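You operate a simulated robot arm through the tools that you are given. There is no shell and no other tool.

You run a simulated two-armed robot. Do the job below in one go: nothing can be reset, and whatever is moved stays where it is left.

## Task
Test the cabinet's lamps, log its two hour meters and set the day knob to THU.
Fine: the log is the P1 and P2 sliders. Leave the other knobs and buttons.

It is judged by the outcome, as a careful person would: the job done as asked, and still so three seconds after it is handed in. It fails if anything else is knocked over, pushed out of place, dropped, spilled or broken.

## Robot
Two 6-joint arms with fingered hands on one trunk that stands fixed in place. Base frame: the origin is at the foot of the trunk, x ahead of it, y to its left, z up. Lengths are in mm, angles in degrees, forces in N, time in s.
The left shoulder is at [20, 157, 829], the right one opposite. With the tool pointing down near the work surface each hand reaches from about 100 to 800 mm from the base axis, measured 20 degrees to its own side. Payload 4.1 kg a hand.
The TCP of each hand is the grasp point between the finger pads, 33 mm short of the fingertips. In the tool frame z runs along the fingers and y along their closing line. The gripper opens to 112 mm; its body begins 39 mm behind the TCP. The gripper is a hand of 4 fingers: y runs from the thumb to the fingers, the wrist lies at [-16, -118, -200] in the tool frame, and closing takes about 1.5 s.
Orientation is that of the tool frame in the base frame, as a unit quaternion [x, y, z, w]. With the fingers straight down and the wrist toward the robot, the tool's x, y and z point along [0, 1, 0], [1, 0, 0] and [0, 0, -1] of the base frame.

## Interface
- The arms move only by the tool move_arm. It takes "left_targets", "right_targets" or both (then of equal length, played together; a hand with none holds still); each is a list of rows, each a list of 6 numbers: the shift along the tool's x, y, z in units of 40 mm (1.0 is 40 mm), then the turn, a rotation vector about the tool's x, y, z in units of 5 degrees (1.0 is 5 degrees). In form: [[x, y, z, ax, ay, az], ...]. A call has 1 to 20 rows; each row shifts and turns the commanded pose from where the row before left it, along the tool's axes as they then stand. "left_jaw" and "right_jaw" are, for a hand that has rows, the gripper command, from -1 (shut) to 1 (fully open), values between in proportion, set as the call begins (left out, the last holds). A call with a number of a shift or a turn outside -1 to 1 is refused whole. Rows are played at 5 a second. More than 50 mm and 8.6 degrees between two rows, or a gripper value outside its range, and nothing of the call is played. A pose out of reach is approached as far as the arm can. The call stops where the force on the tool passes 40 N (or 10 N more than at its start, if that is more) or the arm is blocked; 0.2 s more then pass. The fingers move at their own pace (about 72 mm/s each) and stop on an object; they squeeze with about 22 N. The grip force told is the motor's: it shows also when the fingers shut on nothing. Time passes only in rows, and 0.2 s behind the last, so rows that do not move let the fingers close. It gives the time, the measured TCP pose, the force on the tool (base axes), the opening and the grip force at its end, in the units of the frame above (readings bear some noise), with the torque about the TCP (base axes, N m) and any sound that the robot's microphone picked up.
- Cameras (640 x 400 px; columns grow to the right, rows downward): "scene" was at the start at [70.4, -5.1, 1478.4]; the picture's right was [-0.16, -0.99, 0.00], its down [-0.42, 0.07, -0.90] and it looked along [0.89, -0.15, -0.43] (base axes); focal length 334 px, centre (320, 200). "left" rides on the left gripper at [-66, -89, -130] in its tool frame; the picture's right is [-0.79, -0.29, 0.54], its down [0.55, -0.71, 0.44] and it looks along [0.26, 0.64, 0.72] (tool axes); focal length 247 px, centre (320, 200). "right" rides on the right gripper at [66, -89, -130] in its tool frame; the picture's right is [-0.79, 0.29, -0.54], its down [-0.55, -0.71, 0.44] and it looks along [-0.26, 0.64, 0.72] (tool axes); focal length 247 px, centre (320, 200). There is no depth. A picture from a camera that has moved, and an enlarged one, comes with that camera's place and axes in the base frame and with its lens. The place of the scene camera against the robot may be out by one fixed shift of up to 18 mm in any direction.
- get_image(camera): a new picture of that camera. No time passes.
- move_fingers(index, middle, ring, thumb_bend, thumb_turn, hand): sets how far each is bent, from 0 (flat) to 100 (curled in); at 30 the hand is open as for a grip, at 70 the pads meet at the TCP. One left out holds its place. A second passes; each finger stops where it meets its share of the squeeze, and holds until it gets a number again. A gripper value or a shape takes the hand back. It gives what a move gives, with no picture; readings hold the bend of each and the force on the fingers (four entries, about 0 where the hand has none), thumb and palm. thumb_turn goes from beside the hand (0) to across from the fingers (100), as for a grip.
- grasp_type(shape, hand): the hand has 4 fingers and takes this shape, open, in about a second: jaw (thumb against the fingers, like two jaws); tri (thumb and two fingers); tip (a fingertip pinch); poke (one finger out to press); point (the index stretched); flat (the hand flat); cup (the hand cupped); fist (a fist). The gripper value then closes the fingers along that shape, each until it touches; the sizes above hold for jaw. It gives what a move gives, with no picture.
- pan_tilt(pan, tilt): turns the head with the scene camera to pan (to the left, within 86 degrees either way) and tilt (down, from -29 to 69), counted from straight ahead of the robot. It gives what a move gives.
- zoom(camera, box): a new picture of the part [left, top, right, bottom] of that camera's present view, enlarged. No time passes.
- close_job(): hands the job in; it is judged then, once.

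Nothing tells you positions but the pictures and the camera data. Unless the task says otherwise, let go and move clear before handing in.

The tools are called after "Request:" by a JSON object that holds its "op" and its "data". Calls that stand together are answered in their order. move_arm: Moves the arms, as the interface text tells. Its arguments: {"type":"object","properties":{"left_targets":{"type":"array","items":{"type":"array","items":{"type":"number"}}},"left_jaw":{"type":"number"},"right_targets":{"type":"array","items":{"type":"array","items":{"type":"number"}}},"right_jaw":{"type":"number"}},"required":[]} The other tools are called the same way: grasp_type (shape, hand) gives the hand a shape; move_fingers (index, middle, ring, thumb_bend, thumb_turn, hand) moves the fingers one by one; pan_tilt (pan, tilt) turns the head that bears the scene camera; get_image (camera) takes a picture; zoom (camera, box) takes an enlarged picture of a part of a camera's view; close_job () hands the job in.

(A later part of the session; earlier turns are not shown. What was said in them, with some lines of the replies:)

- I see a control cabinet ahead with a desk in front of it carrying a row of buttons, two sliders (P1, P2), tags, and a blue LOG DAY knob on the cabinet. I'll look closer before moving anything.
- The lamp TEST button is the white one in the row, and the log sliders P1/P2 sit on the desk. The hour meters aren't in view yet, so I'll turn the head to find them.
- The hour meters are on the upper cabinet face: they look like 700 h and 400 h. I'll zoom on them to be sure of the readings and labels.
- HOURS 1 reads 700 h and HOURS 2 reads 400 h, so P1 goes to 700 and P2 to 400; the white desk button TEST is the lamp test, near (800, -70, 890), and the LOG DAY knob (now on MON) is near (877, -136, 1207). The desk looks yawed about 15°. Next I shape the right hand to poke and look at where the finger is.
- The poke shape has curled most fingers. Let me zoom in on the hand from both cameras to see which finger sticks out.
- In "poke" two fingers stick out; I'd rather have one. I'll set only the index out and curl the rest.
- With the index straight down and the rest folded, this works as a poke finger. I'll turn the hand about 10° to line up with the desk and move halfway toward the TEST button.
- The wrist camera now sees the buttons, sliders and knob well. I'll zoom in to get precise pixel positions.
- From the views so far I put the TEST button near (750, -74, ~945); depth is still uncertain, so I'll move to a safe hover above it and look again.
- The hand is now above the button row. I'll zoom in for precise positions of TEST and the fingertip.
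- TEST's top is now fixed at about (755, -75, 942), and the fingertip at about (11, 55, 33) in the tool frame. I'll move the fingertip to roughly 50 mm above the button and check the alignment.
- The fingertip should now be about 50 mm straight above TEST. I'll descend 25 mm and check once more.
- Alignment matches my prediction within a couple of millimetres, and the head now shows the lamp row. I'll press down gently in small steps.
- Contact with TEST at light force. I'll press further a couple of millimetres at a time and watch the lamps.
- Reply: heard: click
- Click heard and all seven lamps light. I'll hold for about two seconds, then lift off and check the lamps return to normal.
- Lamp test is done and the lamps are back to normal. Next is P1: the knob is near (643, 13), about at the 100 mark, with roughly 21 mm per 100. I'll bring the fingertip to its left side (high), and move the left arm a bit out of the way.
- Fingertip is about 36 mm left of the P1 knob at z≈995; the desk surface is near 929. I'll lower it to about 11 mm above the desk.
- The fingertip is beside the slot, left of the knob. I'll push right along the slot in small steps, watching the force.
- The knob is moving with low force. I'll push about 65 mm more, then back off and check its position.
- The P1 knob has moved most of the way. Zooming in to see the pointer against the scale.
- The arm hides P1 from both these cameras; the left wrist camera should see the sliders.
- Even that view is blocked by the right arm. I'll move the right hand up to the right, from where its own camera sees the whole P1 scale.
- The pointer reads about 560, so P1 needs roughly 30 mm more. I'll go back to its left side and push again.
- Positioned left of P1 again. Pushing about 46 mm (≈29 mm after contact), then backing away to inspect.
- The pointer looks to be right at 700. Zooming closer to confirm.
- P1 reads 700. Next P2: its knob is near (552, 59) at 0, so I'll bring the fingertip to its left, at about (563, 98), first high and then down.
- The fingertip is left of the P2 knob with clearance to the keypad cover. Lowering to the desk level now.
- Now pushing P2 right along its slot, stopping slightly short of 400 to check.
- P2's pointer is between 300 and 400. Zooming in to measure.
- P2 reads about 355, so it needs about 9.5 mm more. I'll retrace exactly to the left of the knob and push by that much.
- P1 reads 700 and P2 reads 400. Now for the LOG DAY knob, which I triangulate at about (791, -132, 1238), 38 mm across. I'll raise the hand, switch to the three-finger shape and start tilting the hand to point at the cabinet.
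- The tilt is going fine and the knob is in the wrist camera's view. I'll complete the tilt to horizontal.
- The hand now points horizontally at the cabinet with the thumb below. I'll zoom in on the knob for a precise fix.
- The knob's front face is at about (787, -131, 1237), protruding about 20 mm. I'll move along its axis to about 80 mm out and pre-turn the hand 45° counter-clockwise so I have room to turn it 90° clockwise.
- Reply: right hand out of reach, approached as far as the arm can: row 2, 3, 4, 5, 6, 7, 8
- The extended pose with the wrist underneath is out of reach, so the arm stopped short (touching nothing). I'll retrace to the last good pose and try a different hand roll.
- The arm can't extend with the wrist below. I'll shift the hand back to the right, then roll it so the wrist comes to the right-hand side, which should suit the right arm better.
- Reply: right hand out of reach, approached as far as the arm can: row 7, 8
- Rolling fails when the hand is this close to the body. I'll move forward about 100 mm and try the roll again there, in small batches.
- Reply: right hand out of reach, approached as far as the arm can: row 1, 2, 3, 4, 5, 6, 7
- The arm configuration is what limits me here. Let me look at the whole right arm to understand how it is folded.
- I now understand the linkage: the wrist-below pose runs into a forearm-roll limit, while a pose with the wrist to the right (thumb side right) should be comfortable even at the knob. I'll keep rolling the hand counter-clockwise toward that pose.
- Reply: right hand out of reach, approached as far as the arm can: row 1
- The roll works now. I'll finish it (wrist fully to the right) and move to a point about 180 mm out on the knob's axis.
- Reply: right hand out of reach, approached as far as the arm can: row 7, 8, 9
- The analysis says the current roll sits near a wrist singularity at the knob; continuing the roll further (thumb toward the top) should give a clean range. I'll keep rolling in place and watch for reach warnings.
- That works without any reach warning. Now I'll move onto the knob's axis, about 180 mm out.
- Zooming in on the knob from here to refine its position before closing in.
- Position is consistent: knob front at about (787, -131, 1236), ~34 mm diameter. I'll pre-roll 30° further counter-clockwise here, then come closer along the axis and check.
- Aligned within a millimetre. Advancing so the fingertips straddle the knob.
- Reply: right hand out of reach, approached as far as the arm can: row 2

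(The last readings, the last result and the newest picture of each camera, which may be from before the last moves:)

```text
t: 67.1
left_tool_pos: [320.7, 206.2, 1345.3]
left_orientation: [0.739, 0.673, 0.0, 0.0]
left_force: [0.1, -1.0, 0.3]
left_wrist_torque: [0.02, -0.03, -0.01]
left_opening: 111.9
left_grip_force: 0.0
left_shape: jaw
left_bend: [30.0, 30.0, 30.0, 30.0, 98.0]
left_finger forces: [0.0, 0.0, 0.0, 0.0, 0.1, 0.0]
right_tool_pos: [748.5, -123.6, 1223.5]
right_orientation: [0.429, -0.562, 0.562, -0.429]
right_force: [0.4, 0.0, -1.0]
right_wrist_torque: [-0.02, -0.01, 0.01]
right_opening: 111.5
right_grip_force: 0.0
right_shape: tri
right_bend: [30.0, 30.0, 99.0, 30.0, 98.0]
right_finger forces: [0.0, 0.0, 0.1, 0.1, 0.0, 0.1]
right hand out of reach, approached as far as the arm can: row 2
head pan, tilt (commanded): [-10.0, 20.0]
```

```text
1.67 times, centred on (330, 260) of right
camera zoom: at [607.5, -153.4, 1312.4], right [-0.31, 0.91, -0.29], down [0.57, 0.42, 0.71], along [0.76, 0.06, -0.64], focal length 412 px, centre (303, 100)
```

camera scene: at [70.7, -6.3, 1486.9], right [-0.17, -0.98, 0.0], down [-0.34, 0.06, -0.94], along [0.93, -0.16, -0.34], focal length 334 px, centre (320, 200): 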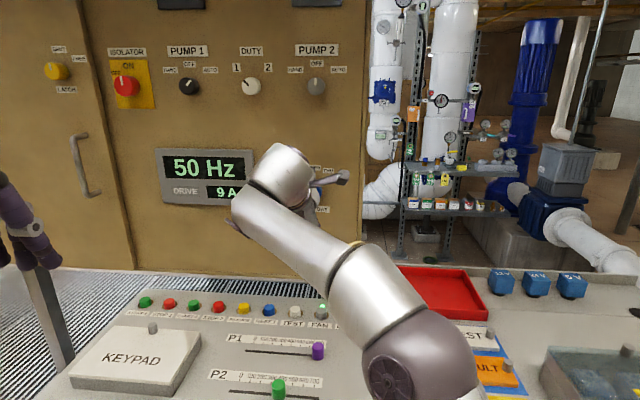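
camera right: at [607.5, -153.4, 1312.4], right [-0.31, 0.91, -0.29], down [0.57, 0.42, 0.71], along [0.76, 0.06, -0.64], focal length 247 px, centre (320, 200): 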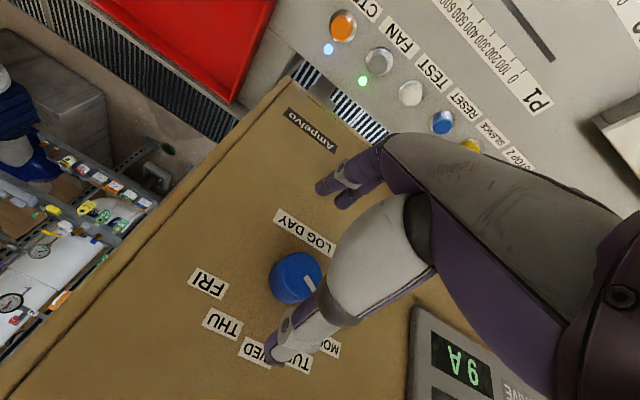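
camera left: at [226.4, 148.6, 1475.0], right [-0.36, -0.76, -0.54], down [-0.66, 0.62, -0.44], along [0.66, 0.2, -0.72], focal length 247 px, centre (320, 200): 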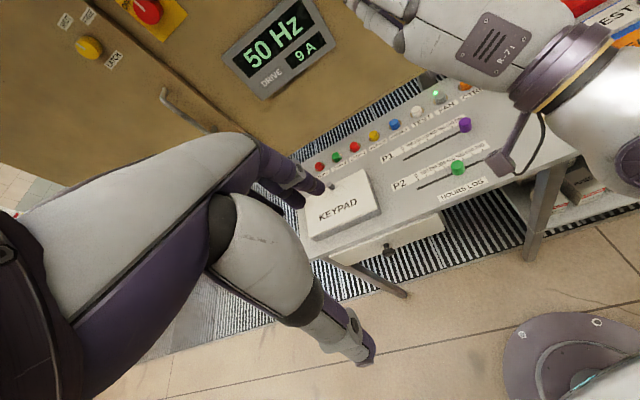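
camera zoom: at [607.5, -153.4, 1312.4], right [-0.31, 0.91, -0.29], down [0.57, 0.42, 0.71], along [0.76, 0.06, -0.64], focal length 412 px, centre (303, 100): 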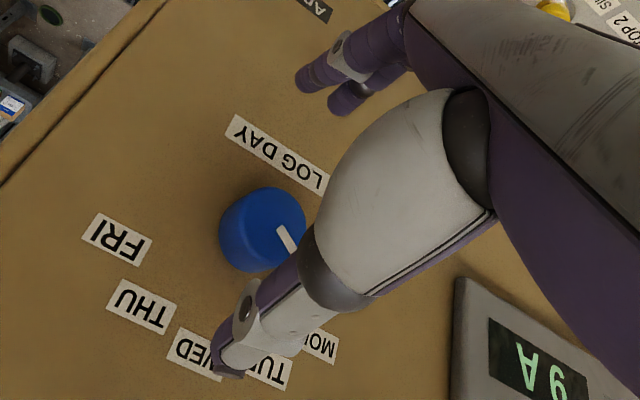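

With this roll the arm is just at full stretch. I'll back off a little, roll back 40° (which brings the wrist closer), and turn the knob one 30° step at a time.

Request:
{"op": "move_arm", "data": {"right_targets": [[0, 0, -0.5, 0, 0, 0], [0, 0, -0.5, 0, 0, 0], [0, 0, 0, 0, 0, 1], [0, 0, 0, 0, 0, 1], [0, 0, 0, 0, 0, 1], [0, 0, 0, 0, 0, 1], [0, 0, 0, 0, 0, 1], [0, 0, 0, 0, 0, 1], [0, 0, 0, 0, 0, 1], [0, 0, 0, 0, 0, 1]]}}

Request:
{"op": "get_image", "data": {"camera": "right"}}

```text
t: 69.3
left_tool_pos: [320.8, 206.2, 1345.5]
left_orientation: [0.74, 0.673, 0.0, 0.0]
left_force: [0.6, 0.3, -0.5]
left_wrist_torque: [-0.05, 0.01, 0.0]
left_opening: 111.9
left_grip_force: 0.0
left_shape: jaw
left_bend: [30.0, 30.0, 30.0, 30.0, 98.0]
left_finger forces: [0.0, 0.0, 0.0, 0.0, 0.0, 0.0]
right_tool_pos: [710.8, -114.2, 1222.8]
right_orientation: [-0.21, 0.676, -0.38, 0.596]
right_force: [-0.3, -0.4, 0.3]
right_wrist_torque: [0.01, 0.0, -0.01]
right_opening: 111.1
right_grip_force: 0.1
right_shape: tri
right_bend: [30.0, 30.0, 99.0, 30.0, 98.0]
right_finger forces: [0.1, 0.0, 0.0, 0.1, 0.1, 0.0]
head pan, tilt (commanded): [-10.0, 20.0]
```

```text
taken
camera right: at [558.2, -183.6, 1248.9], right [-0.31, 0.9, 0.29], down [0.41, -0.15, 0.9], along [0.86, 0.4, -0.33], focal length 247 px, centre (320, 200)
```

right: 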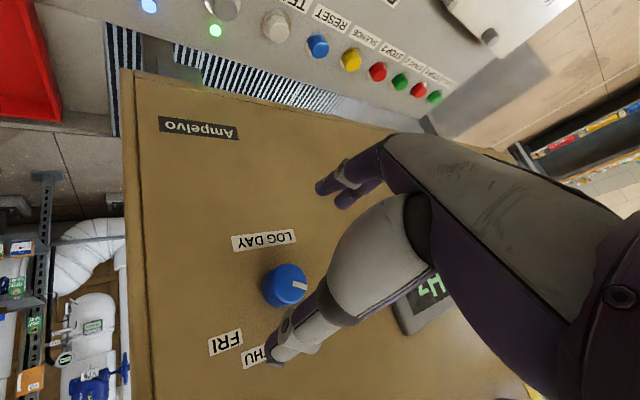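

Now at a comfortable roll. Re-centring on the knob's axis and advancing in steps.

Request:
{"op": "move_arm", "data": {"right_targets": [[-0.29, -0.19, 0.21, 0, 0, 0], [0, 0, 0.6, 0, 0, 0]]}}

Request:
{"op": "zoom", "data": {"camera": "right", "box": [220, 140, 440, 380]}}

```text
t: 69.9
left_tool_pos: [320.1, 205.2, 1345.0]
left_orientation: [0.739, 0.674, 0.0, 0.001]
left_force: [-0.5, -0.5, 0.8]
left_wrist_torque: [0.02, 0.0, -0.01]
left_opening: 111.5
left_grip_force: 0.1
left_shape: jaw
left_bend: [30.0, 30.0, 30.0, 30.0, 98.0]
left_finger forces: [0.1, 0.0, 0.0, 0.0, 0.1, 0.0]
right_tool_pos: [744.2, -118.9, 1235.1]
right_orientation: [-0.211, 0.675, -0.382, 0.595]
right_force: [-0.5, 0.1, 0.5]
right_wrist_torque: [0.01, 0.0, 0.01]
right_opening: 111.6
right_grip_force: 0.1
right_shape: tri
right_bend: [30.0, 30.0, 99.0, 30.0, 98.0]
right_finger forces: [0.0, 0.0, 0.0, 0.0, 0.0, 0.1]
head pan, tilt (commanded): [-10.0, 20.0]
```

```text
1.67 times, centred on (330, 260) of right
camera zoom: at [590.8, -187.8, 1261.8], right [-0.31, 0.9, 0.29], down [0.41, -0.15, 0.9], along [0.86, 0.4, -0.33], focal length 412 px, centre (303, 100)
```

zoom: 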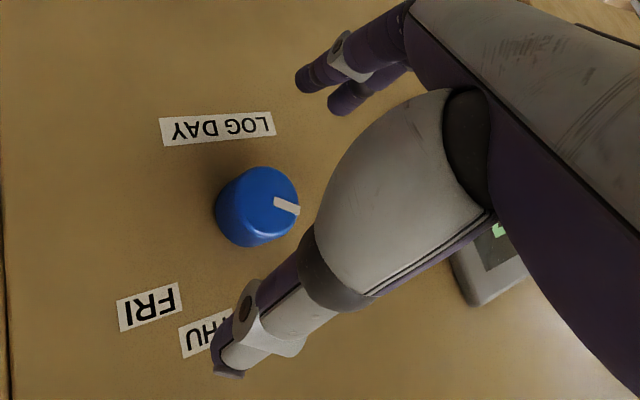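

Good. Advance the last ~24 mm, then close the fingers on the knob.

Request:
{"op": "move_arm", "data": {"right_targets": [[0, 0, 0.4, 0, 0, 0], [0, 0, 0.2, 0, 0, 0]]}}

Request:
{"op": "zoom", "data": {"camera": "right", "box": [220, 140, 440, 380]}}

Request:
{"op": "zoom", "data": {"camera": "scene", "box": [230, 100, 430, 250]}}

```text
t: 70.5
left_tool_pos: [321.0, 206.2, 1345.3]
left_orientation: [0.739, 0.674, 0.0, 0.0]
left_force: [-0.2, 0.2, 0.9]
left_wrist_torque: [-0.02, -0.03, 0.01]
left_opening: 111.7
left_grip_force: 0.1
left_shape: jaw
left_bend: [30.0, 30.0, 30.0, 30.0, 98.0]
left_finger forces: [0.0, 0.0, 0.0, 0.0, 0.0, 0.0]
right_tool_pos: [766.7, -124.8, 1234.0]
right_orientation: [-0.211, 0.675, -0.381, 0.595]
right_force: [-0.5, 0.3, 0.2]
right_wrist_torque: [0.02, -0.01, 0.04]
right_opening: 111.6
right_grip_force: 0.1
right_shape: tri
right_bend: [30.0, 30.0, 99.0, 30.0, 98.0]
right_finger forces: [0.0, 0.0, 0.1, 0.0, 0.0, 0.1]
head pan, tilt (commanded): [-10.0, 20.0]
```

```text
1.67 times, centred on (330, 260) of right
camera zoom: at [614.2, -194.7, 1261.5], right [-0.31, 0.91, 0.29], down [0.41, -0.15, 0.9], along [0.86, 0.4, -0.33], focal length 412 px, centre (303, 100)
```

zoom: 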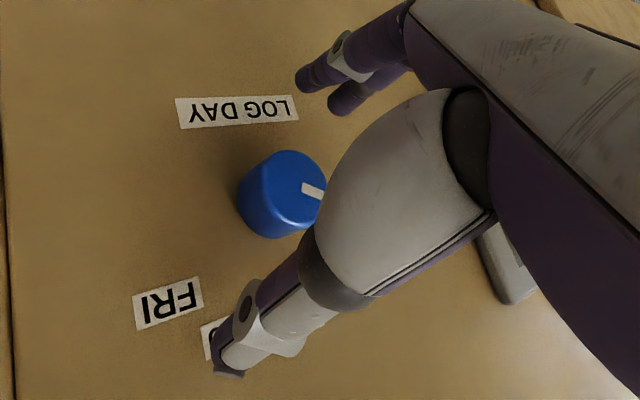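

```text
2.67 times, centred on (330, 175) of scene
camera zoom: at [71.2, -6.2, 1486.9], right [-0.17, -0.98, 0.0], down [-0.34, 0.06, -0.94], along [0.93, -0.16, -0.34], focal length 890 px, centre (293, 267)
```

zoom: 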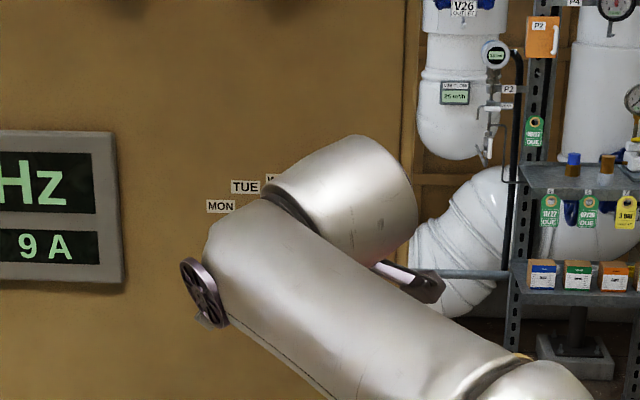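

The knob sits between the thumb and the two fingers. Closing the grip now.

Request:
{"op": "move_arm", "data": {"right_targets": [[0, 0, 0, 0, 0, 0], [0, 0, 0, 0, 0, 0], [0, 0, 0, 0, 0, 0], [0, 0, 0, 0, 0, 0], [0, 0, 0, 0, 0, 0], [0, 0, 0, 0, 0, 0], [0, 0, 0, 0, 0, 0], [0, 0, 0, 0, 0, 0]], "right_jaw": -1}}

Request:
{"op": "zoom", "data": {"camera": "right", "box": [220, 140, 440, 380]}}

```text
t: 72.3
left_tool_pos: [322.2, 204.3, 1345.4]
left_orientation: [0.738, 0.674, -0.001, -0.001]
left_force: [0.3, 0.8, 0.2]
left_wrist_torque: [0.0, 0.01, 0.01]
left_opening: 111.6
left_grip_force: 0.1
left_shape: jaw
left_bend: [30.0, 30.0, 30.0, 30.0, 98.0]
left_finger forces: [0.0, 0.1, 0.0, 0.0, 0.0, 0.0]
right_tool_pos: [766.3, -123.4, 1234.4]
right_orientation: [-0.211, 0.675, -0.382, 0.595]
right_force: [1.6, -0.3, 0.6]
right_wrist_torque: [-0.02, 0.01, 0.03]
right_opening: 27.4
right_grip_force: 21.6
right_shape: tri
right_bend: [75.0, 58.0, 100.0, 74.0, 100.0]
right_finger forces: [10.1, 9.1, 0.1, 0.0, 19.7, 0.0]
head pan, tilt (commanded): [-10.0, 20.0]
```

```text
1.67 times, centred on (330, 260) of right
camera zoom: at [614.2, -194.5, 1261.6], right [-0.31, 0.91, 0.29], down [0.41, -0.15, 0.9], along [0.86, 0.4, -0.33], focal length 412 px, centre (303, 100)
```

zoom: 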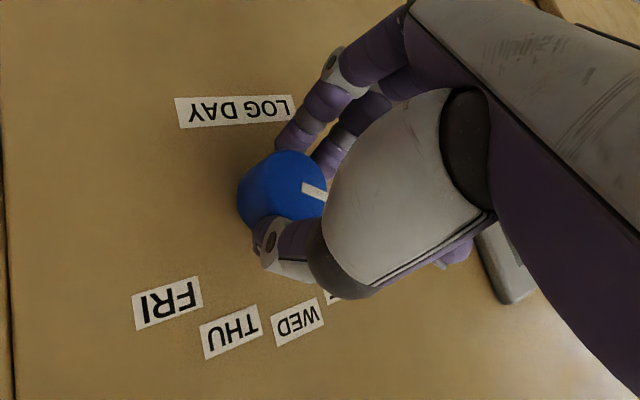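

A firm, balanced grip (about 20 N, almost no net force). Turning the knob clockwise by 30°.

Request:
{"op": "move_arm", "data": {"right_targets": [[0, 0, 0, 0, 0, 1], [0, 0, 0, 0, 0, 1], [0, 0, 0, 0, 0, 1], [0, 0, 0, 0, 0, 1], [0, 0, 0, 0, 0, 1], [0, 0, 0, 0, 0, 1]]}}

Request:
{"op": "zoom", "data": {"camera": "right", "box": [220, 140, 440, 380]}}

```text
t: 73.7
left_tool_pos: [320.4, 206.4, 1345.9]
left_orientation: [0.739, 0.673, 0.001, 0.001]
left_force: [-0.9, -0.2, 0.6]
left_wrist_torque: [0.0, -0.03, 0.02]
left_opening: 111.8
left_grip_force: 0.0
left_shape: jaw
left_bend: [30.0, 30.0, 30.0, 30.0, 98.0]
left_finger forces: [0.0, 0.0, 0.0, 0.0, 0.0, 0.0]
right_tool_pos: [766.1, -125.2, 1235.0]
right_orientation: [-0.045, 0.706, -0.228, 0.669]
right_force: [4.0, 0.7, 3.7]
right_wrist_torque: [0.04, -0.09, 0.08]
right_opening: 27.7
right_grip_force: 22.7
right_shape: tri
right_bend: [75.0, 58.0, 100.0, 74.0, 100.0]
right_finger forces: [10.5, 11.3, 0.0, 0.1, 19.9, 0.0]
head pan, tilt (commanded): [-10.0, 20.0]
```

```text
1.67 times, centred on (330, 260) of right
camera zoom: at [614.0, -195.0, 1209.4], right [-0.37, 0.69, 0.62], down [0.3, -0.54, 0.78], along [0.88, 0.48, -0.01], focal length 412 px, centre (303, 100)
```

zoom: 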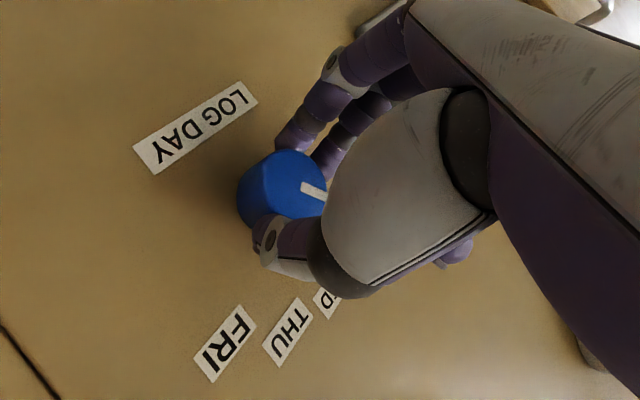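

The knob turned with the hand by 30° (marker moved, now about TUE). I'll open, roll back 30° with the fingers clear of the knob, and regrip.

Request:
{"op": "move_arm", "data": {"right_targets": [[0, 0, 0, 0, 0, 0], [0, 0, 0, 0, 0, 0], [0, 0, 0, 0, 0, 0], [0, 0, 0, 0, 0, 0], [0, 0, 0, 0, 0, 0]], "right_jaw": 1}}

Request:
{"op": "zoom", "data": {"camera": "right", "box": [220, 140, 440, 380]}}

```text
t: 74.9
left_tool_pos: [320.0, 205.3, 1345.9]
left_orientation: [0.739, 0.674, 0.001, -0.001]
left_force: [-0.5, 0.3, -0.3]
left_wrist_torque: [0.01, -0.03, -0.03]
left_opening: 111.8
left_grip_force: 0.1
left_shape: jaw
left_bend: [30.0, 30.0, 30.0, 30.0, 98.0]
left_finger forces: [0.0, 0.0, 0.0, 0.0, 0.1, 0.0]
right_tool_pos: [766.7, -123.9, 1234.8]
right_orientation: [-0.044, 0.707, -0.229, 0.668]
right_force: [-1.1, -1.0, -0.3]
right_wrist_torque: [0.01, 0.01, 0.01]
right_opening: 111.5
right_grip_force: 0.0
right_shape: tri
right_bend: [30.0, 30.0, 99.0, 30.0, 98.0]
right_finger forces: [0.1, 0.1, 0.0, 0.1, 0.0, 0.0]
head pan, tilt (commanded): [-10.0, 20.0]
```

```text
1.67 times, centred on (330, 260) of right
camera zoom: at [613.9, -194.7, 1209.3], right [-0.37, 0.69, 0.62], down [0.3, -0.54, 0.78], along [0.88, 0.48, -0.01], focal length 412 px, centre (303, 100)
```

zoom: 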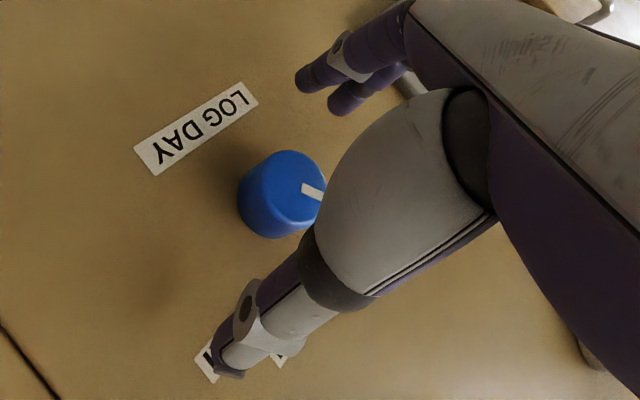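

Released cleanly. Rolling back 30°, regripping and turning another 30°.

Request:
{"op": "move_arm", "data": {"right_targets": [[0, 0, 0, 0, 0, -1], [0, 0, 0, 0, 0, -1], [0, 0, 0, 0, 0, -1], [0, 0, 0, 0, 0, -1], [0, 0, 0, 0, 0, -1], [0, 0, 0, 0, 0, -1]]}}

Request:
{"op": "move_arm", "data": {"right_targets": [[0, 0, 0, 0, 0, 0], [0, 0, 0, 0, 0, 0], [0, 0, 0, 0, 0, 0], [0, 0, 0, 0, 0, 0], [0, 0, 0, 0, 0, 0], [0, 0, 0, 0, 0, 0], [0, 0, 0, 0, 0, 0], [0, 0, 0, 0, 0, 0]], "right_jaw": -1}}

Request:
{"op": "zoom", "data": {"camera": "right", "box": [220, 140, 440, 380]}}

```text
t: 76.3
left_tool_pos: [321.0, 206.3, 1345.4]
left_orientation: [0.739, 0.673, 0.0, -0.001]
left_force: [-0.2, -0.4, -0.2]
left_wrist_torque: [0.04, 0.01, 0.01]
left_opening: 111.8
left_grip_force: 0.1
left_shape: jaw
left_bend: [30.0, 30.0, 30.0, 30.0, 98.0]
left_finger forces: [0.1, 0.1, 0.0, 0.1, 0.1, 0.0]
right_tool_pos: [767.9, -127.8, 1237.6]
right_orientation: [-0.211, 0.675, -0.382, 0.595]
right_force: [-0.3, -1.1, -0.3]
right_wrist_torque: [0.0, 0.0, -0.01]
right_opening: 111.6
right_grip_force: 0.0
right_shape: tri
right_bend: [30.0, 30.0, 99.0, 30.0, 98.0]
right_finger forces: [0.1, 0.1, 0.1, 0.0, 0.1, 0.0]
right hand out of reach, approached as far as the arm can: row 1
head pan, tilt (commanded): [-10.0, 20.0]
```

```text
t: 78.1
left_tool_pos: [319.8, 205.0, 1345.3]
left_orientation: [0.739, 0.674, 0.0, 0.0]
left_force: [0.3, -0.9, 0.2]
left_wrist_torque: [0.01, 0.02, -0.04]
left_opening: 111.7
left_grip_force: 0.1
left_shape: jaw
left_bend: [30.0, 30.0, 30.0, 30.0, 98.0]
left_finger forces: [0.1, 0.1, 0.0, 0.1, 0.1, 0.0]
right_tool_pos: [768.1, -127.7, 1237.1]
right_orientation: [-0.211, 0.675, -0.382, 0.595]
right_force: [1.4, 0.5, -0.7]
right_wrist_torque: [-0.01, 0.05, 0.01]
right_opening: 28.5
right_grip_force: 22.2
right_shape: tri
right_bend: [76.0, 54.0, 100.0, 74.0, 100.0]
right_finger forces: [9.8, 9.9, 0.0, 0.0, 18.9, 0.1]
head pan, tilt (commanded): [-10.0, 20.0]
```

```text
1.67 times, centred on (330, 260) of right
camera zoom: at [615.4, -197.9, 1264.0], right [-0.31, 0.91, 0.29], down [0.41, -0.15, 0.9], along [0.86, 0.4, -0.33], focal length 412 px, centre (303, 100)
```

zoom: 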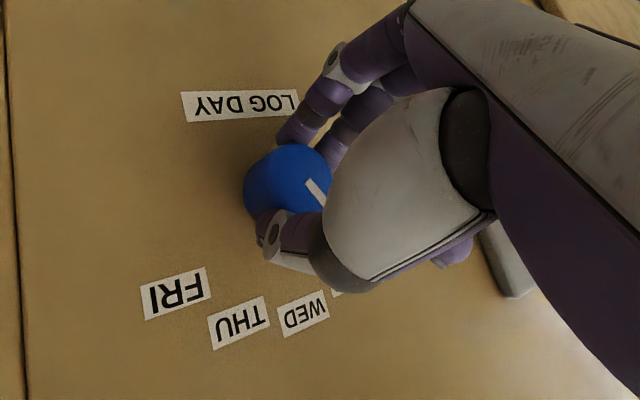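

Regripped. Turning another 30° clockwise.

Request:
{"op": "move_arm", "data": {"right_targets": [[0, 0, 0, 0, 0, 1], [0, 0, 0, 0, 0, 1], [0, 0, 0, 0, 0, 1], [0, 0, 0, 0, 0, 1], [0, 0, 0, 0, 0, 1], [0, 0, 0, 0, 0, 0.9]]}}

Request:
{"op": "zoom", "data": {"camera": "right", "box": [220, 140, 440, 380]}}

```text
t: 79.5
left_tool_pos: [320.9, 205.9, 1344.7]
left_orientation: [0.739, 0.674, 0.0, -0.001]
left_force: [-0.6, 0.2, 0.1]
left_wrist_torque: [-0.01, -0.01, 0.03]
left_opening: 111.7
left_grip_force: 0.1
left_shape: jaw
left_bend: [30.0, 30.0, 30.0, 30.0, 98.0]
left_finger forces: [0.1, 0.1, 0.0, 0.1, 0.1, 0.0]
right_tool_pos: [768.9, -128.5, 1236.9]
right_orientation: [-0.034, 0.708, -0.216, 0.671]
right_force: [-5.6, -0.4, -5.2]
right_wrist_torque: [-0.06, 0.15, -0.05]
right_opening: 28.3
right_grip_force: 21.6
right_shape: tri
right_bend: [76.0, 55.0, 100.0, 75.0, 100.0]
right_finger forces: [11.9, 9.3, 0.0, 0.1, 21.3, 0.1]
head pan, tilt (commanded): [-10.0, 20.0]
```

```text
1.67 times, centred on (330, 260) of right
camera zoom: at [616.0, -197.4, 1208.2], right [-0.37, 0.67, 0.64], down [0.3, -0.57, 0.76], along [0.88, 0.48, 0.01], focal length 412 px, centre (303, 100)
```

zoom: 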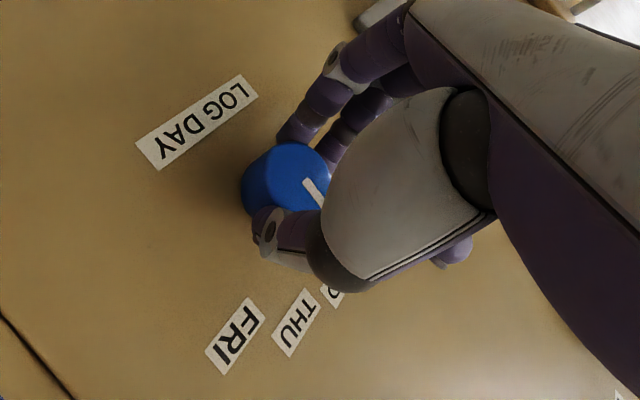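

Turned again. Releasing and rolling back for the last step, checking the marker on the way.

Request:
{"op": "move_arm", "data": {"right_targets": [[0, 0, 0, 0, 0, 0], [0, 0, 0, 0, 0, 0], [0, 0, 0, 0, 0, 0], [0, 0, 0, 0, 0, 0], [0, 0, 0, 0, 0, 0]], "right_jaw": 1}}

Request:
{"op": "move_arm", "data": {"right_targets": [[0, 0, 0, 0, 0, -1], [0, 0, 0, 0, 0, -1], [0, 0, 0, 0, 0, -1], [0, 0, 0, 0, 0, -1], [0, 0, 0, 0, 0, -1], [0, 0, 0, 0, 0, -1]]}}

Request:
{"op": "get_image", "data": {"camera": "right"}}

Request:
{"op": "zoom", "data": {"camera": "right", "box": [200, 150, 360, 390]}}

```text
t: 80.7
left_tool_pos: [320.6, 205.6, 1344.5]
left_orientation: [0.739, 0.674, 0.0, 0.0]
left_force: [-0.6, -0.2, 0.9]
left_wrist_torque: [0.0, -0.03, 0.02]
left_opening: 111.6
left_grip_force: 0.0
left_shape: jaw
left_bend: [30.0, 30.0, 30.0, 30.0, 98.0]
left_finger forces: [0.0, 0.0, 0.0, 0.0, 0.1, 0.0]
right_tool_pos: [769.3, -127.9, 1238.2]
right_orientation: [-0.034, 0.707, -0.217, 0.672]
right_force: [-0.4, -0.2, -0.4]
right_wrist_torque: [-0.02, -0.01, 0.0]
right_opening: 111.3
right_grip_force: 0.0
right_shape: tri
right_bend: [30.0, 30.0, 99.0, 30.0, 98.0]
right_finger forces: [0.1, 0.0, 0.0, 0.0, 0.0, 0.1]
head pan, tilt (commanded): [-10.0, 20.0]
```

```text
t: 82.1
left_tool_pos: [320.1, 205.5, 1344.3]
left_orientation: [0.739, 0.674, 0.0, 0.0]
left_force: [0.5, 0.5, -0.6]
left_wrist_torque: [0.01, -0.03, 0.03]
left_opening: 111.8
left_grip_force: 0.1
left_shape: jaw
left_bend: [30.0, 30.0, 30.0, 30.0, 98.0]
left_finger forces: [0.1, 0.0, 0.0, 0.0, 0.1, 0.0]
right_tool_pos: [767.7, -128.8, 1237.2]
right_orientation: [-0.214, 0.674, -0.384, 0.594]
right_force: [0.1, -0.4, 0.3]
right_wrist_torque: [0.04, 0.0, -0.01]
right_opening: 111.7
right_grip_force: 0.0
right_shape: tri
right_bend: [30.0, 30.0, 99.0, 30.0, 98.0]
right_finger forces: [0.1, 0.0, 0.1, 0.0, 0.1, 0.0]
head pan, tilt (commanded): [-10.0, 20.0]
```

```text
taken
camera right: at [615.2, -197.8, 1265.0], right [-0.31, 0.91, 0.28], down [0.41, -0.14, 0.9], along [0.86, 0.4, -0.33], focal length 247 px, centre (320, 200)
```

right: 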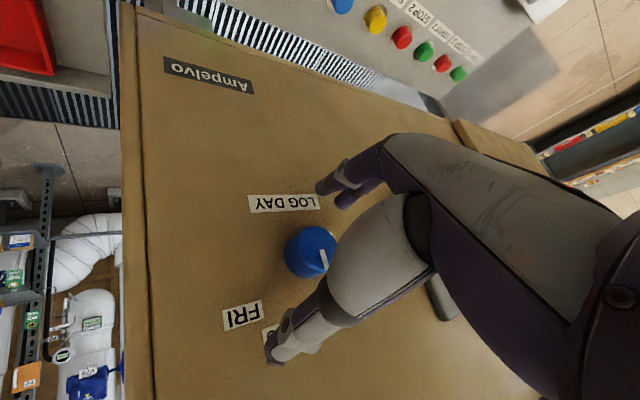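

```text
1.67 times, centred on (280, 270) of right
camera zoom: at [615.2, -197.8, 1265.0], right [-0.31, 0.91, 0.28], down [0.41, -0.14, 0.9], along [0.86, 0.4, -0.33], focal length 412 px, centre (387, 83)
```

zoom: 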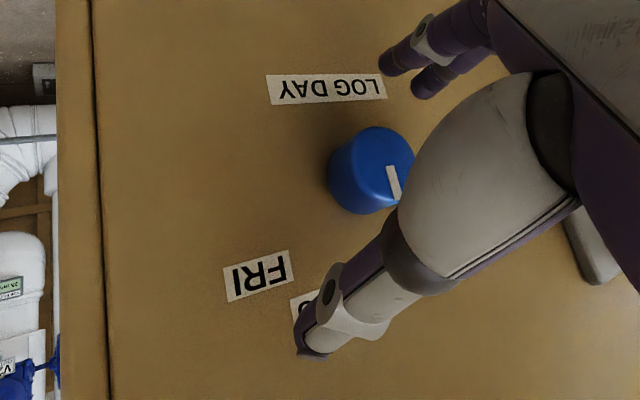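

The marker has gone round to WED. One more 30° step for THU.

Request:
{"op": "move_arm", "data": {"right_targets": [[0, 0, 0, 0, 0, 0], [0, 0, 0, 0, 0, 0], [0, 0, 0, 0, 0, 0], [0, 0, 0, 0, 0, 0], [0, 0, 0, 0, 0, 0], [0, 0, 0, 0, 0, 0], [0, 0, 0, 0, 0, 0], [0, 0, 0, 0, 0, 0]], "right_jaw": -1}}

Request:
{"op": "move_arm", "data": {"right_targets": [[0, 0, 0, 0, 0, 1], [0, 0, 0, 0, 0, 1], [0, 0, 0, 0, 0, 1], [0, 0, 0, 0, 0, 1], [0, 0, 0, 0, 0, 1], [0, 0, 0, 0, 0, 1]]}}

Request:
{"op": "zoom", "data": {"camera": "right", "box": [220, 140, 440, 380]}}

```text
t: 83.9
left_tool_pos: [320.3, 205.5, 1343.8]
left_orientation: [0.74, 0.673, -0.001, 0.0]
left_force: [0.2, -0.4, -0.1]
left_wrist_torque: [0.02, 0.02, -0.01]
left_opening: 111.7
left_grip_force: 0.1
left_shape: jaw
left_bend: [30.0, 30.0, 30.0, 30.0, 98.0]
left_finger forces: [0.1, 0.0, 0.0, 0.0, 0.1, 0.1]
right_tool_pos: [767.4, -127.4, 1238.3]
right_orientation: [-0.214, 0.674, -0.384, 0.594]
right_force: [2.0, -0.6, -0.1]
right_wrist_torque: [-0.02, 0.05, 0.01]
right_opening: 28.0
right_grip_force: 22.0
right_shape: tri
right_bend: [76.0, 54.0, 100.0, 74.0, 100.0]
right_finger forces: [9.8, 10.0, 0.0, 0.0, 19.1, 0.1]
head pan, tilt (commanded): [-10.0, 20.0]
```

```text
t: 85.3
left_tool_pos: [320.0, 206.4, 1345.3]
left_orientation: [0.739, 0.674, 0.0, -0.001]
left_force: [-0.8, 0.7, -1.2]
left_wrist_torque: [-0.02, -0.02, 0.01]
left_opening: 111.8
left_grip_force: 0.0
left_shape: jaw
left_bend: [30.0, 30.0, 30.0, 30.0, 98.0]
left_finger forces: [0.0, 0.0, 0.0, 0.0, 0.0, 0.0]
right_tool_pos: [768.6, -128.8, 1236.5]
right_orientation: [-0.032, 0.709, -0.217, 0.67]
right_force: [-6.8, -0.5, -7.4]
right_wrist_torque: [-0.03, 0.26, -0.09]
right_opening: 28.4
right_grip_force: 22.0
right_shape: tri
right_bend: [76.0, 55.0, 100.0, 75.0, 100.0]
right_finger forces: [12.3, 9.6, 0.0, 0.0, 21.8, 0.0]
head pan, tilt (commanded): [-10.0, 20.0]
```

```text
1.67 times, centred on (330, 260) of right
camera zoom: at [615.8, -197.6, 1208.3], right [-0.37, 0.67, 0.64], down [0.3, -0.57, 0.76], along [0.88, 0.48, 0.01], focal length 412 px, centre (303, 100)
```

zoom: 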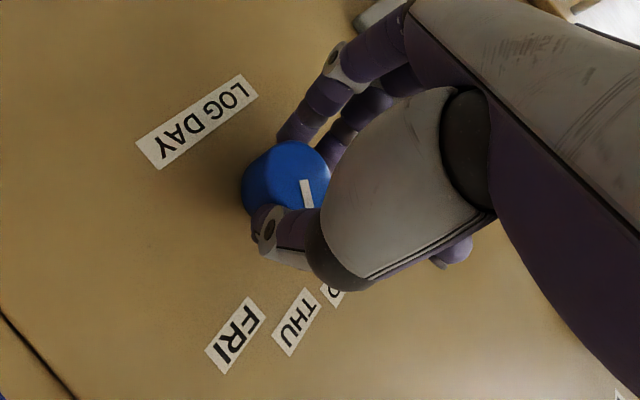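

The marker now points toward THU. Releasing, then backing straight out to inspect.

Request:
{"op": "move_arm", "data": {"right_targets": [[0, 0, 0, 0, 0, 0], [0, 0, 0, 0, 0, 0], [0, 0, 0, 0, 0, 0], [0, 0, 0, 0, 0, 0], [0, 0, 0, 0, 0, 0]], "right_jaw": 1}}

Request:
{"op": "move_arm", "data": {"right_targets": [[0, 0, 0, 0, 0, -1], [0, 0, 0, 0, 0, -1], [0, 0, 0, 0, 0, -1], [0, 0, -0.6, 0, 0, 0], [0, 0, -0.8, 0, 0, 0], [0, 0, -0.8, 0, 0, 0], [0, 0, -0.8, 0, 0, 0]]}}

Request:
{"op": "get_image", "data": {"camera": "right"}}

Request:
{"op": "zoom", "data": {"camera": "right", "box": [160, 200, 360, 350]}}

```text
t: 86.5
left_tool_pos: [319.6, 205.0, 1344.7]
left_orientation: [0.739, 0.674, 0.001, 0.0]
left_force: [0.8, -0.6, -0.6]
left_wrist_torque: [0.01, -0.01, -0.01]
left_opening: 111.7
left_grip_force: 0.0
left_shape: jaw
left_bend: [30.0, 30.0, 30.0, 30.0, 98.0]
left_finger forces: [0.0, 0.0, 0.1, 0.0, 0.1, 0.0]
right_tool_pos: [768.5, -128.9, 1238.1]
right_orientation: [-0.034, 0.707, -0.216, 0.672]
right_force: [0.1, 0.7, -0.3]
right_wrist_torque: [0.01, 0.02, -0.01]
right_opening: 111.5
right_grip_force: 0.1
right_shape: tri
right_bend: [30.0, 30.0, 99.0, 30.0, 98.0]
right_finger forces: [0.0, 0.0, 0.0, 0.0, 0.0, 0.0]
head pan, tilt (commanded): [-10.0, 20.0]
```

```text
t: 88.1
left_tool_pos: [321.1, 204.8, 1345.1]
left_orientation: [0.739, 0.674, 0.0, 0.0]
left_force: [0.1, 0.1, 0.4]
left_wrist_torque: [-0.01, 0.01, 0.0]
left_opening: 111.9
left_grip_force: 0.1
left_shape: jaw
left_bend: [30.0, 30.0, 30.0, 30.0, 98.0]
left_finger forces: [0.1, 0.0, 0.0, 0.0, 0.0, 0.0]
right_tool_pos: [653.2, -97.6, 1238.0]
right_orientation: [-0.125, 0.696, -0.303, 0.638]
right_force: [0.3, 0.4, 0.5]
right_wrist_torque: [-0.01, 0.0, -0.06]
right_opening: 111.7
right_grip_force: 0.2
right_shape: tri
right_bend: [30.0, 30.0, 99.0, 30.0, 98.0]
right_finger forces: [0.0, 0.0, 0.0, 0.1, 0.0, 0.0]
head pan, tilt (commanded): [-10.0, 20.0]
```

```text
taken
camera right: at [498.3, -170.0, 1236.2], right [-0.34, 0.81, 0.48], down [0.35, -0.36, 0.86], along [0.87, 0.46, -0.16], focal length 247 px, centre (320, 200)
```

right: 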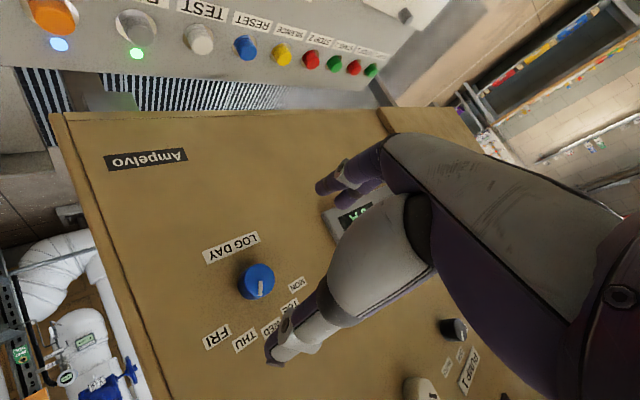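

```text
2.67 times, centred on (260, 275) of right
camera zoom: at [498.3, -170.0, 1236.2], right [-0.34, 0.81, 0.48], down [0.35, -0.36, 0.86], along [0.87, 0.46, -0.16], focal length 659 px, centre (480, 0)
```

zoom: 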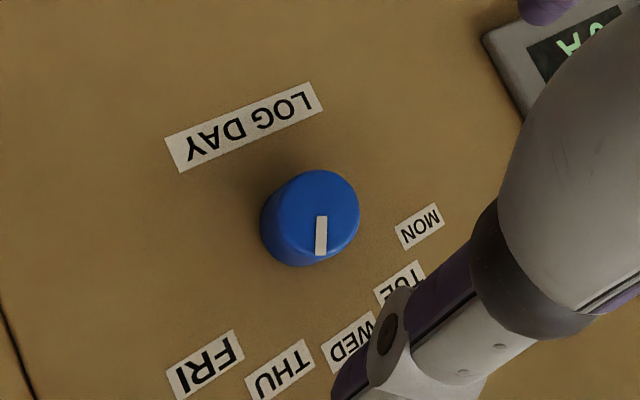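

From my geometry the marker now sits at about +30°, which is THU (MON was at -60°). I'll move the arm well clear to the right and confirm with the scene camera.

Request:
{"op": "move_arm", "data": {"right_targets": [[0, 0, -0.9, 0, 0, 0], [0, 0, -0.9, 0, 0, 0], [0.436, -0.61, 0, 0, 0, 0], [0.436, -0.61, 0, 0, 0, 0], [0.436, -0.61, 0, 0, 0, 0], [0.436, -0.61, 0, 0, 0, 0]]}}

Request:
{"op": "get_image", "data": {"camera": "scene"}}

Request:
{"op": "get_image", "data": {"camera": "right"}}

```text
t: 89.5
left_tool_pos: [320.8, 206.9, 1344.9]
left_orientation: [0.739, 0.674, 0.0, 0.0]
left_force: [0.2, -0.2, -0.2]
left_wrist_torque: [-0.06, 0.01, -0.01]
left_opening: 112.1
left_grip_force: 0.1
left_shape: jaw
left_bend: [30.0, 30.0, 30.0, 30.0, 98.0]
left_finger forces: [0.1, 0.0, 0.0, 0.0, 0.0, 0.0]
right_tool_pos: [551.7, -193.2, 1236.5]
right_orientation: [-0.125, 0.696, -0.303, 0.639]
right_force: [-0.4, 1.0, 0.5]
right_wrist_torque: [-0.02, 0.03, -0.02]
right_opening: 111.9
right_grip_force: 0.1
right_shape: tri
right_bend: [30.0, 30.0, 99.0, 30.0, 98.0]
right_finger forces: [0.0, 0.1, 0.1, 0.1, 0.1, 0.0]
head pan, tilt (commanded): [-10.0, 20.0]
```

```text
taken
camera scene: at [71.5, -5.9, 1486.9], right [-0.17, -0.98, 0.0], down [-0.34, 0.06, -0.94], along [0.93, -0.16, -0.34], focal length 334 px, centre (320, 200)
```

scene: 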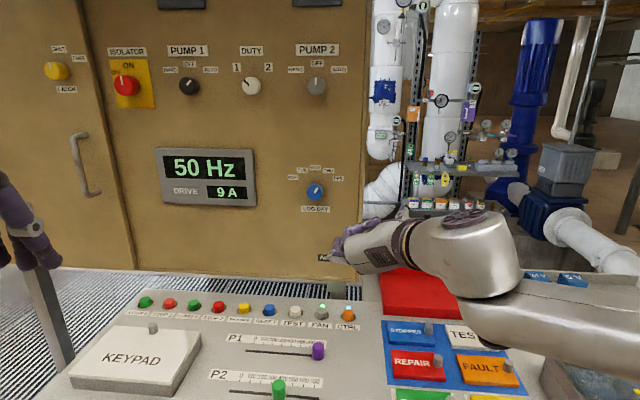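

```text
taken
camera right: at [397.4, -266.4, 1235.7], right [-0.34, 0.81, 0.48], down [0.35, -0.36, 0.86], along [0.87, 0.46, -0.16], focal length 247 px, centre (320, 200)
```

right: 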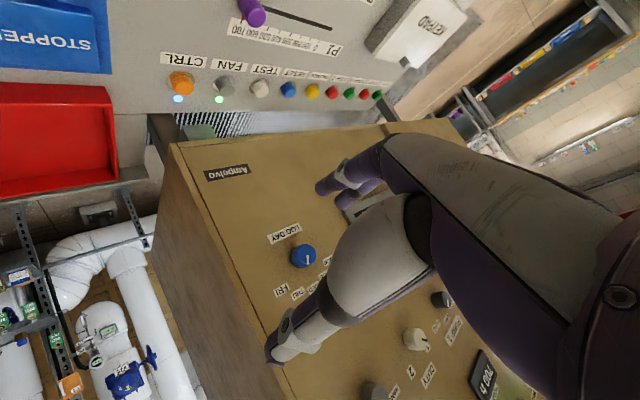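

Request:
{"op": "zoom", "data": {"camera": "scene", "box": [276, 150, 356, 220]}}

Request:
{"op": "zoom", "data": {"camera": "scene", "box": [200, 290, 360, 400]}}

Request:
{"op": "zoom", "data": {"camera": "scene", "box": [0, 30, 370, 230]}}

```text
5.71 times, centred on (316, 185) of scene
camera zoom: at [71.5, -5.9, 1486.9], right [-0.17, -0.98, 0.0], down [-0.34, 0.06, -0.94], along [0.93, -0.16, -0.34], focal length 1908 px, centre (343, 286)
```

zoom: 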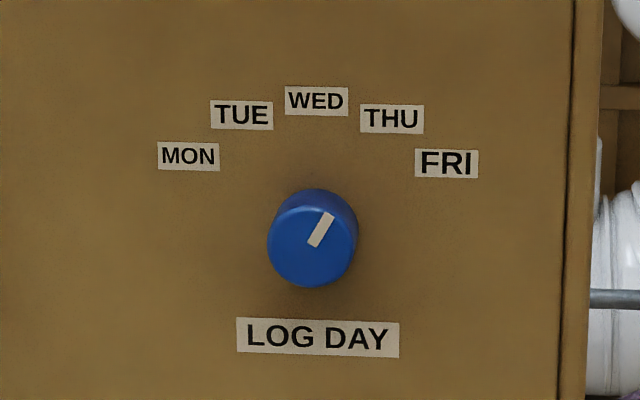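

```text
3.64 times, centred on (280, 345) of scene
camera zoom: at [71.5, -5.9, 1486.9], right [-0.17, -0.98, 0.0], down [-0.34, 0.06, -0.94], along [0.93, -0.16, -0.34], focal length 1214 px, centre (466, -327)
```

zoom: 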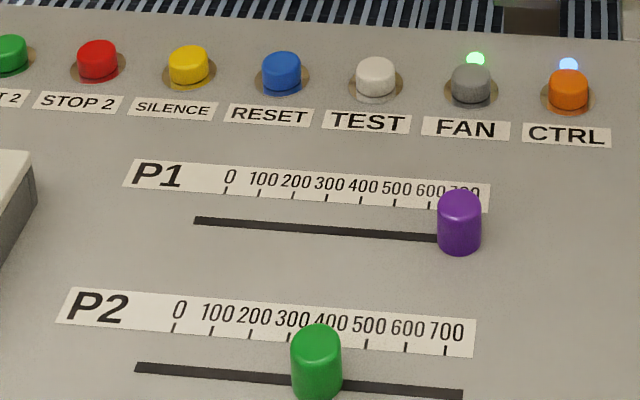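

```text
1.73 times, centred on (185, 130) of scene
camera zoom: at [71.5, -5.9, 1486.9], right [-0.17, -0.98, 0.0], down [-0.34, 0.06, -0.94], along [0.93, -0.16, -0.34], focal length 578 px, centre (554, 321)
```

zoom: 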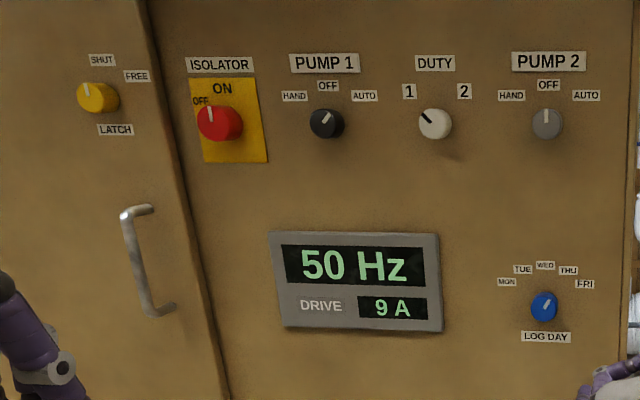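

Everything else is unchanged, the sliders are at 700 and 400, and the marker points to THU. I want a tighter look at the knob angle before finishing.

Request:
{"op": "zoom", "data": {"camera": "scene", "box": [300, 178, 332, 204]}}

Request:
{"op": "zoom", "data": {"camera": "right", "box": [255, 210, 355, 300]}}

Request:
{"op": "zoom", "data": {"camera": "right", "box": [284, 236, 324, 274]}}

```text
15.38 times, centred on (316, 191) of scene
camera zoom: at [71.5, -5.9, 1486.9], right [-0.17, -0.98, 0.0], down [-0.34, 0.06, -0.94], along [0.93, -0.16, -0.34], focal length 5137 px, centre (382, 338)
```

zoom: 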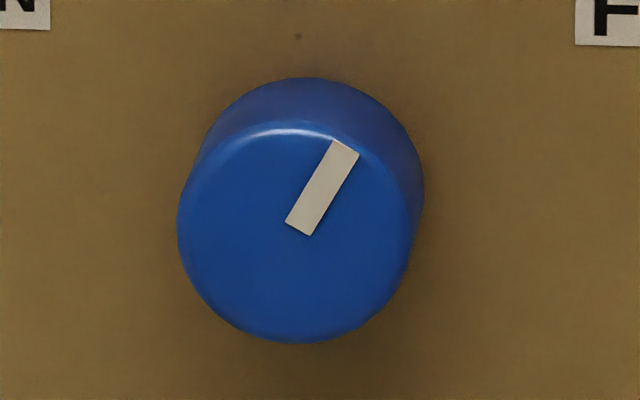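

```text
4.44 times, centred on (305, 255) of right
camera zoom: at [397.4, -266.4, 1235.7], right [-0.34, 0.81, 0.48], down [0.35, -0.36, 0.86], along [0.87, 0.46, -0.16], focal length 1098 px, centre (387, -44)
```

zoom: 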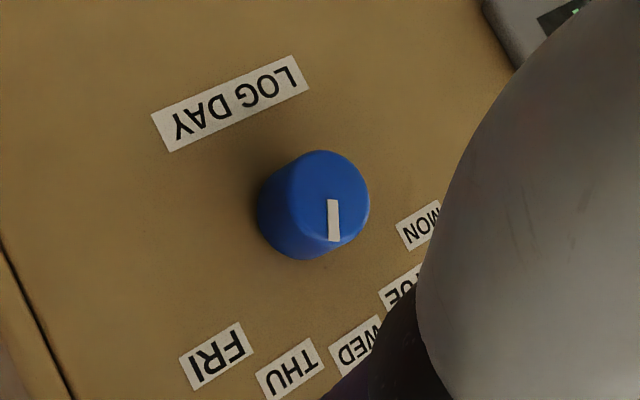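

```text
10.53 times, centred on (304, 255) of right
camera zoom: at [397.4, -266.4, 1235.7], right [-0.34, 0.81, 0.48], down [0.35, -0.36, 0.86], along [0.87, 0.46, -0.16], focal length 2600 px, centre (488, -379)
```

zoom: 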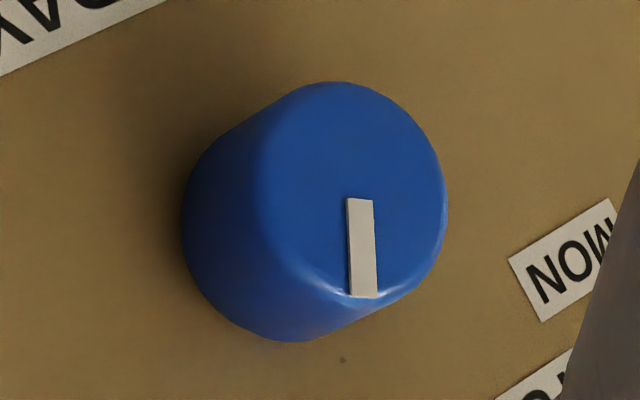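

The marker measures 29–30° from both cameras, i.e. exactly on THU. A last overall look at the desk to confirm nothing else has moved.

Request:
{"op": "pan_tilt", "data": {"pan": -20, "tilt": 42}}

Request:
{"op": "get_image", "data": {"camera": "scene"}}

Request:
{"op": "get_image", "data": {"camera": "left"}}

Request:
{"op": "zoom", "data": {"camera": "left", "box": [300, 70, 520, 220]}}

```text
t: 90.4
left_tool_pos: [319.8, 205.7, 1344.8]
left_orientation: [0.739, 0.674, 0.001, 0.0]
left_force: [0.3, 0.6, 0.1]
left_wrist_torque: [0.01, -0.02, -0.01]
left_opening: 111.9
left_grip_force: 0.1
left_shape: jaw
left_bend: [30.0, 30.0, 30.0, 30.0, 98.0]
left_finger forces: [0.0, 0.0, 0.0, 0.1, 0.0, 0.0]
right_tool_pos: [551.5, -193.5, 1236.7]
right_orientation: [-0.124, 0.696, -0.303, 0.639]
right_force: [-0.5, 0.7, -1.0]
right_wrist_torque: [0.0, 0.01, -0.02]
right_opening: 111.6
right_grip_force: 0.1
right_shape: tri
right_bend: [30.0, 30.0, 99.0, 30.0, 98.0]
right_finger forces: [0.0, 0.0, 0.0, 0.1, 0.0, 0.1]
head pan, tilt (commanded): [-20.0, 42.0]
```

```text
taken
camera scene: at [58.2, -18.6, 1452.6], right [-0.34, -0.94, 0.0], down [-0.63, 0.23, -0.74], along [0.7, -0.25, -0.67], focal length 334 px, centre (320, 200)
```

scene: 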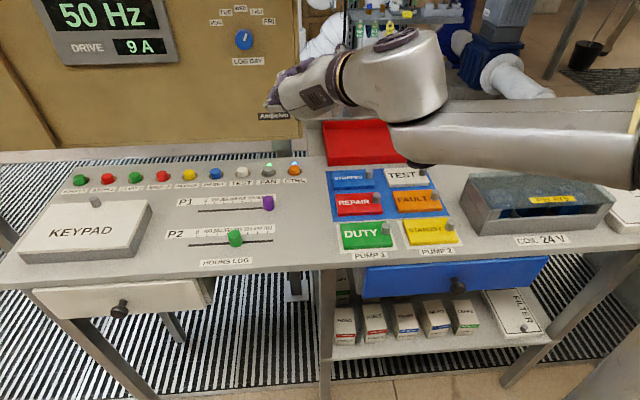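

```text
taken
camera left: at [226.4, 148.6, 1475.0], right [-0.36, -0.76, -0.54], down [-0.66, 0.62, -0.44], along [0.66, 0.2, -0.72], focal length 247 px, centre (320, 200)
```

left: 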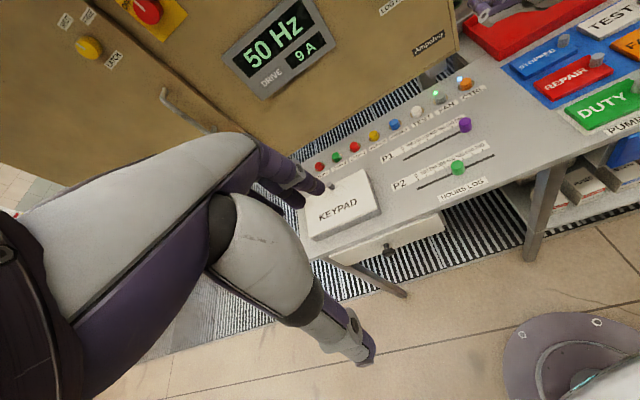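

```text
2.67 times, centred on (410, 145) of left
camera zoom: at [226.4, 148.6, 1475.0], right [-0.36, -0.76, -0.54], down [-0.66, 0.62, -0.44], along [0.66, 0.2, -0.72], focal length 659 px, centre (80, 347)
```

zoom: 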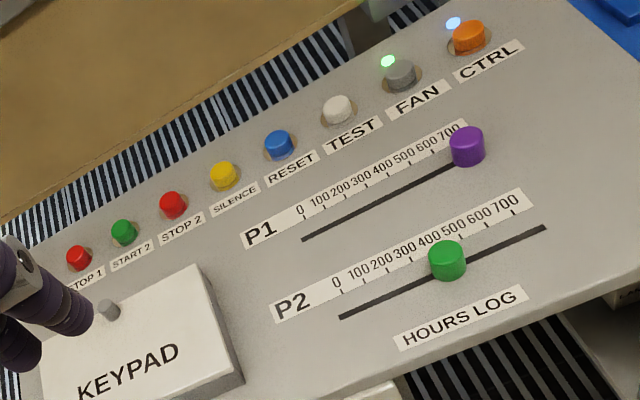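

All lamps were seen lit during the test and have gone back to normal. P1 is at 700, P2 at 400 and LOG DAY is on THU. The tags, covers and other controls are where they were, and both hands are clear, so I'm handing the job in.

Request:
{"op": "close_job", "data": {}}

```text
The job is handed in.
```

The job is done and handed in: the lamps are tested, both hour meters are logged, and the day knob is set to THU.

- **Lamp test:** I held the desk TEST button for about two seconds. All seven cabinet lamps lit, then returned to their earlier state when I let go.
- **Hour log:** the meters read 700 h (HOURS 1) and 400 h (HOURS 2). P1's pointer is at the 700 mark and P2's is at 400, each within about 2 hours on the scale.
- **Day knob:** LOG DAY went from MON to THU. Two cameras put the marker within a degree of the THU position.

The last camera check showed the other knobs, buttons, tags and covers where they were. Both hands are open and clear of the desk and cabinet.
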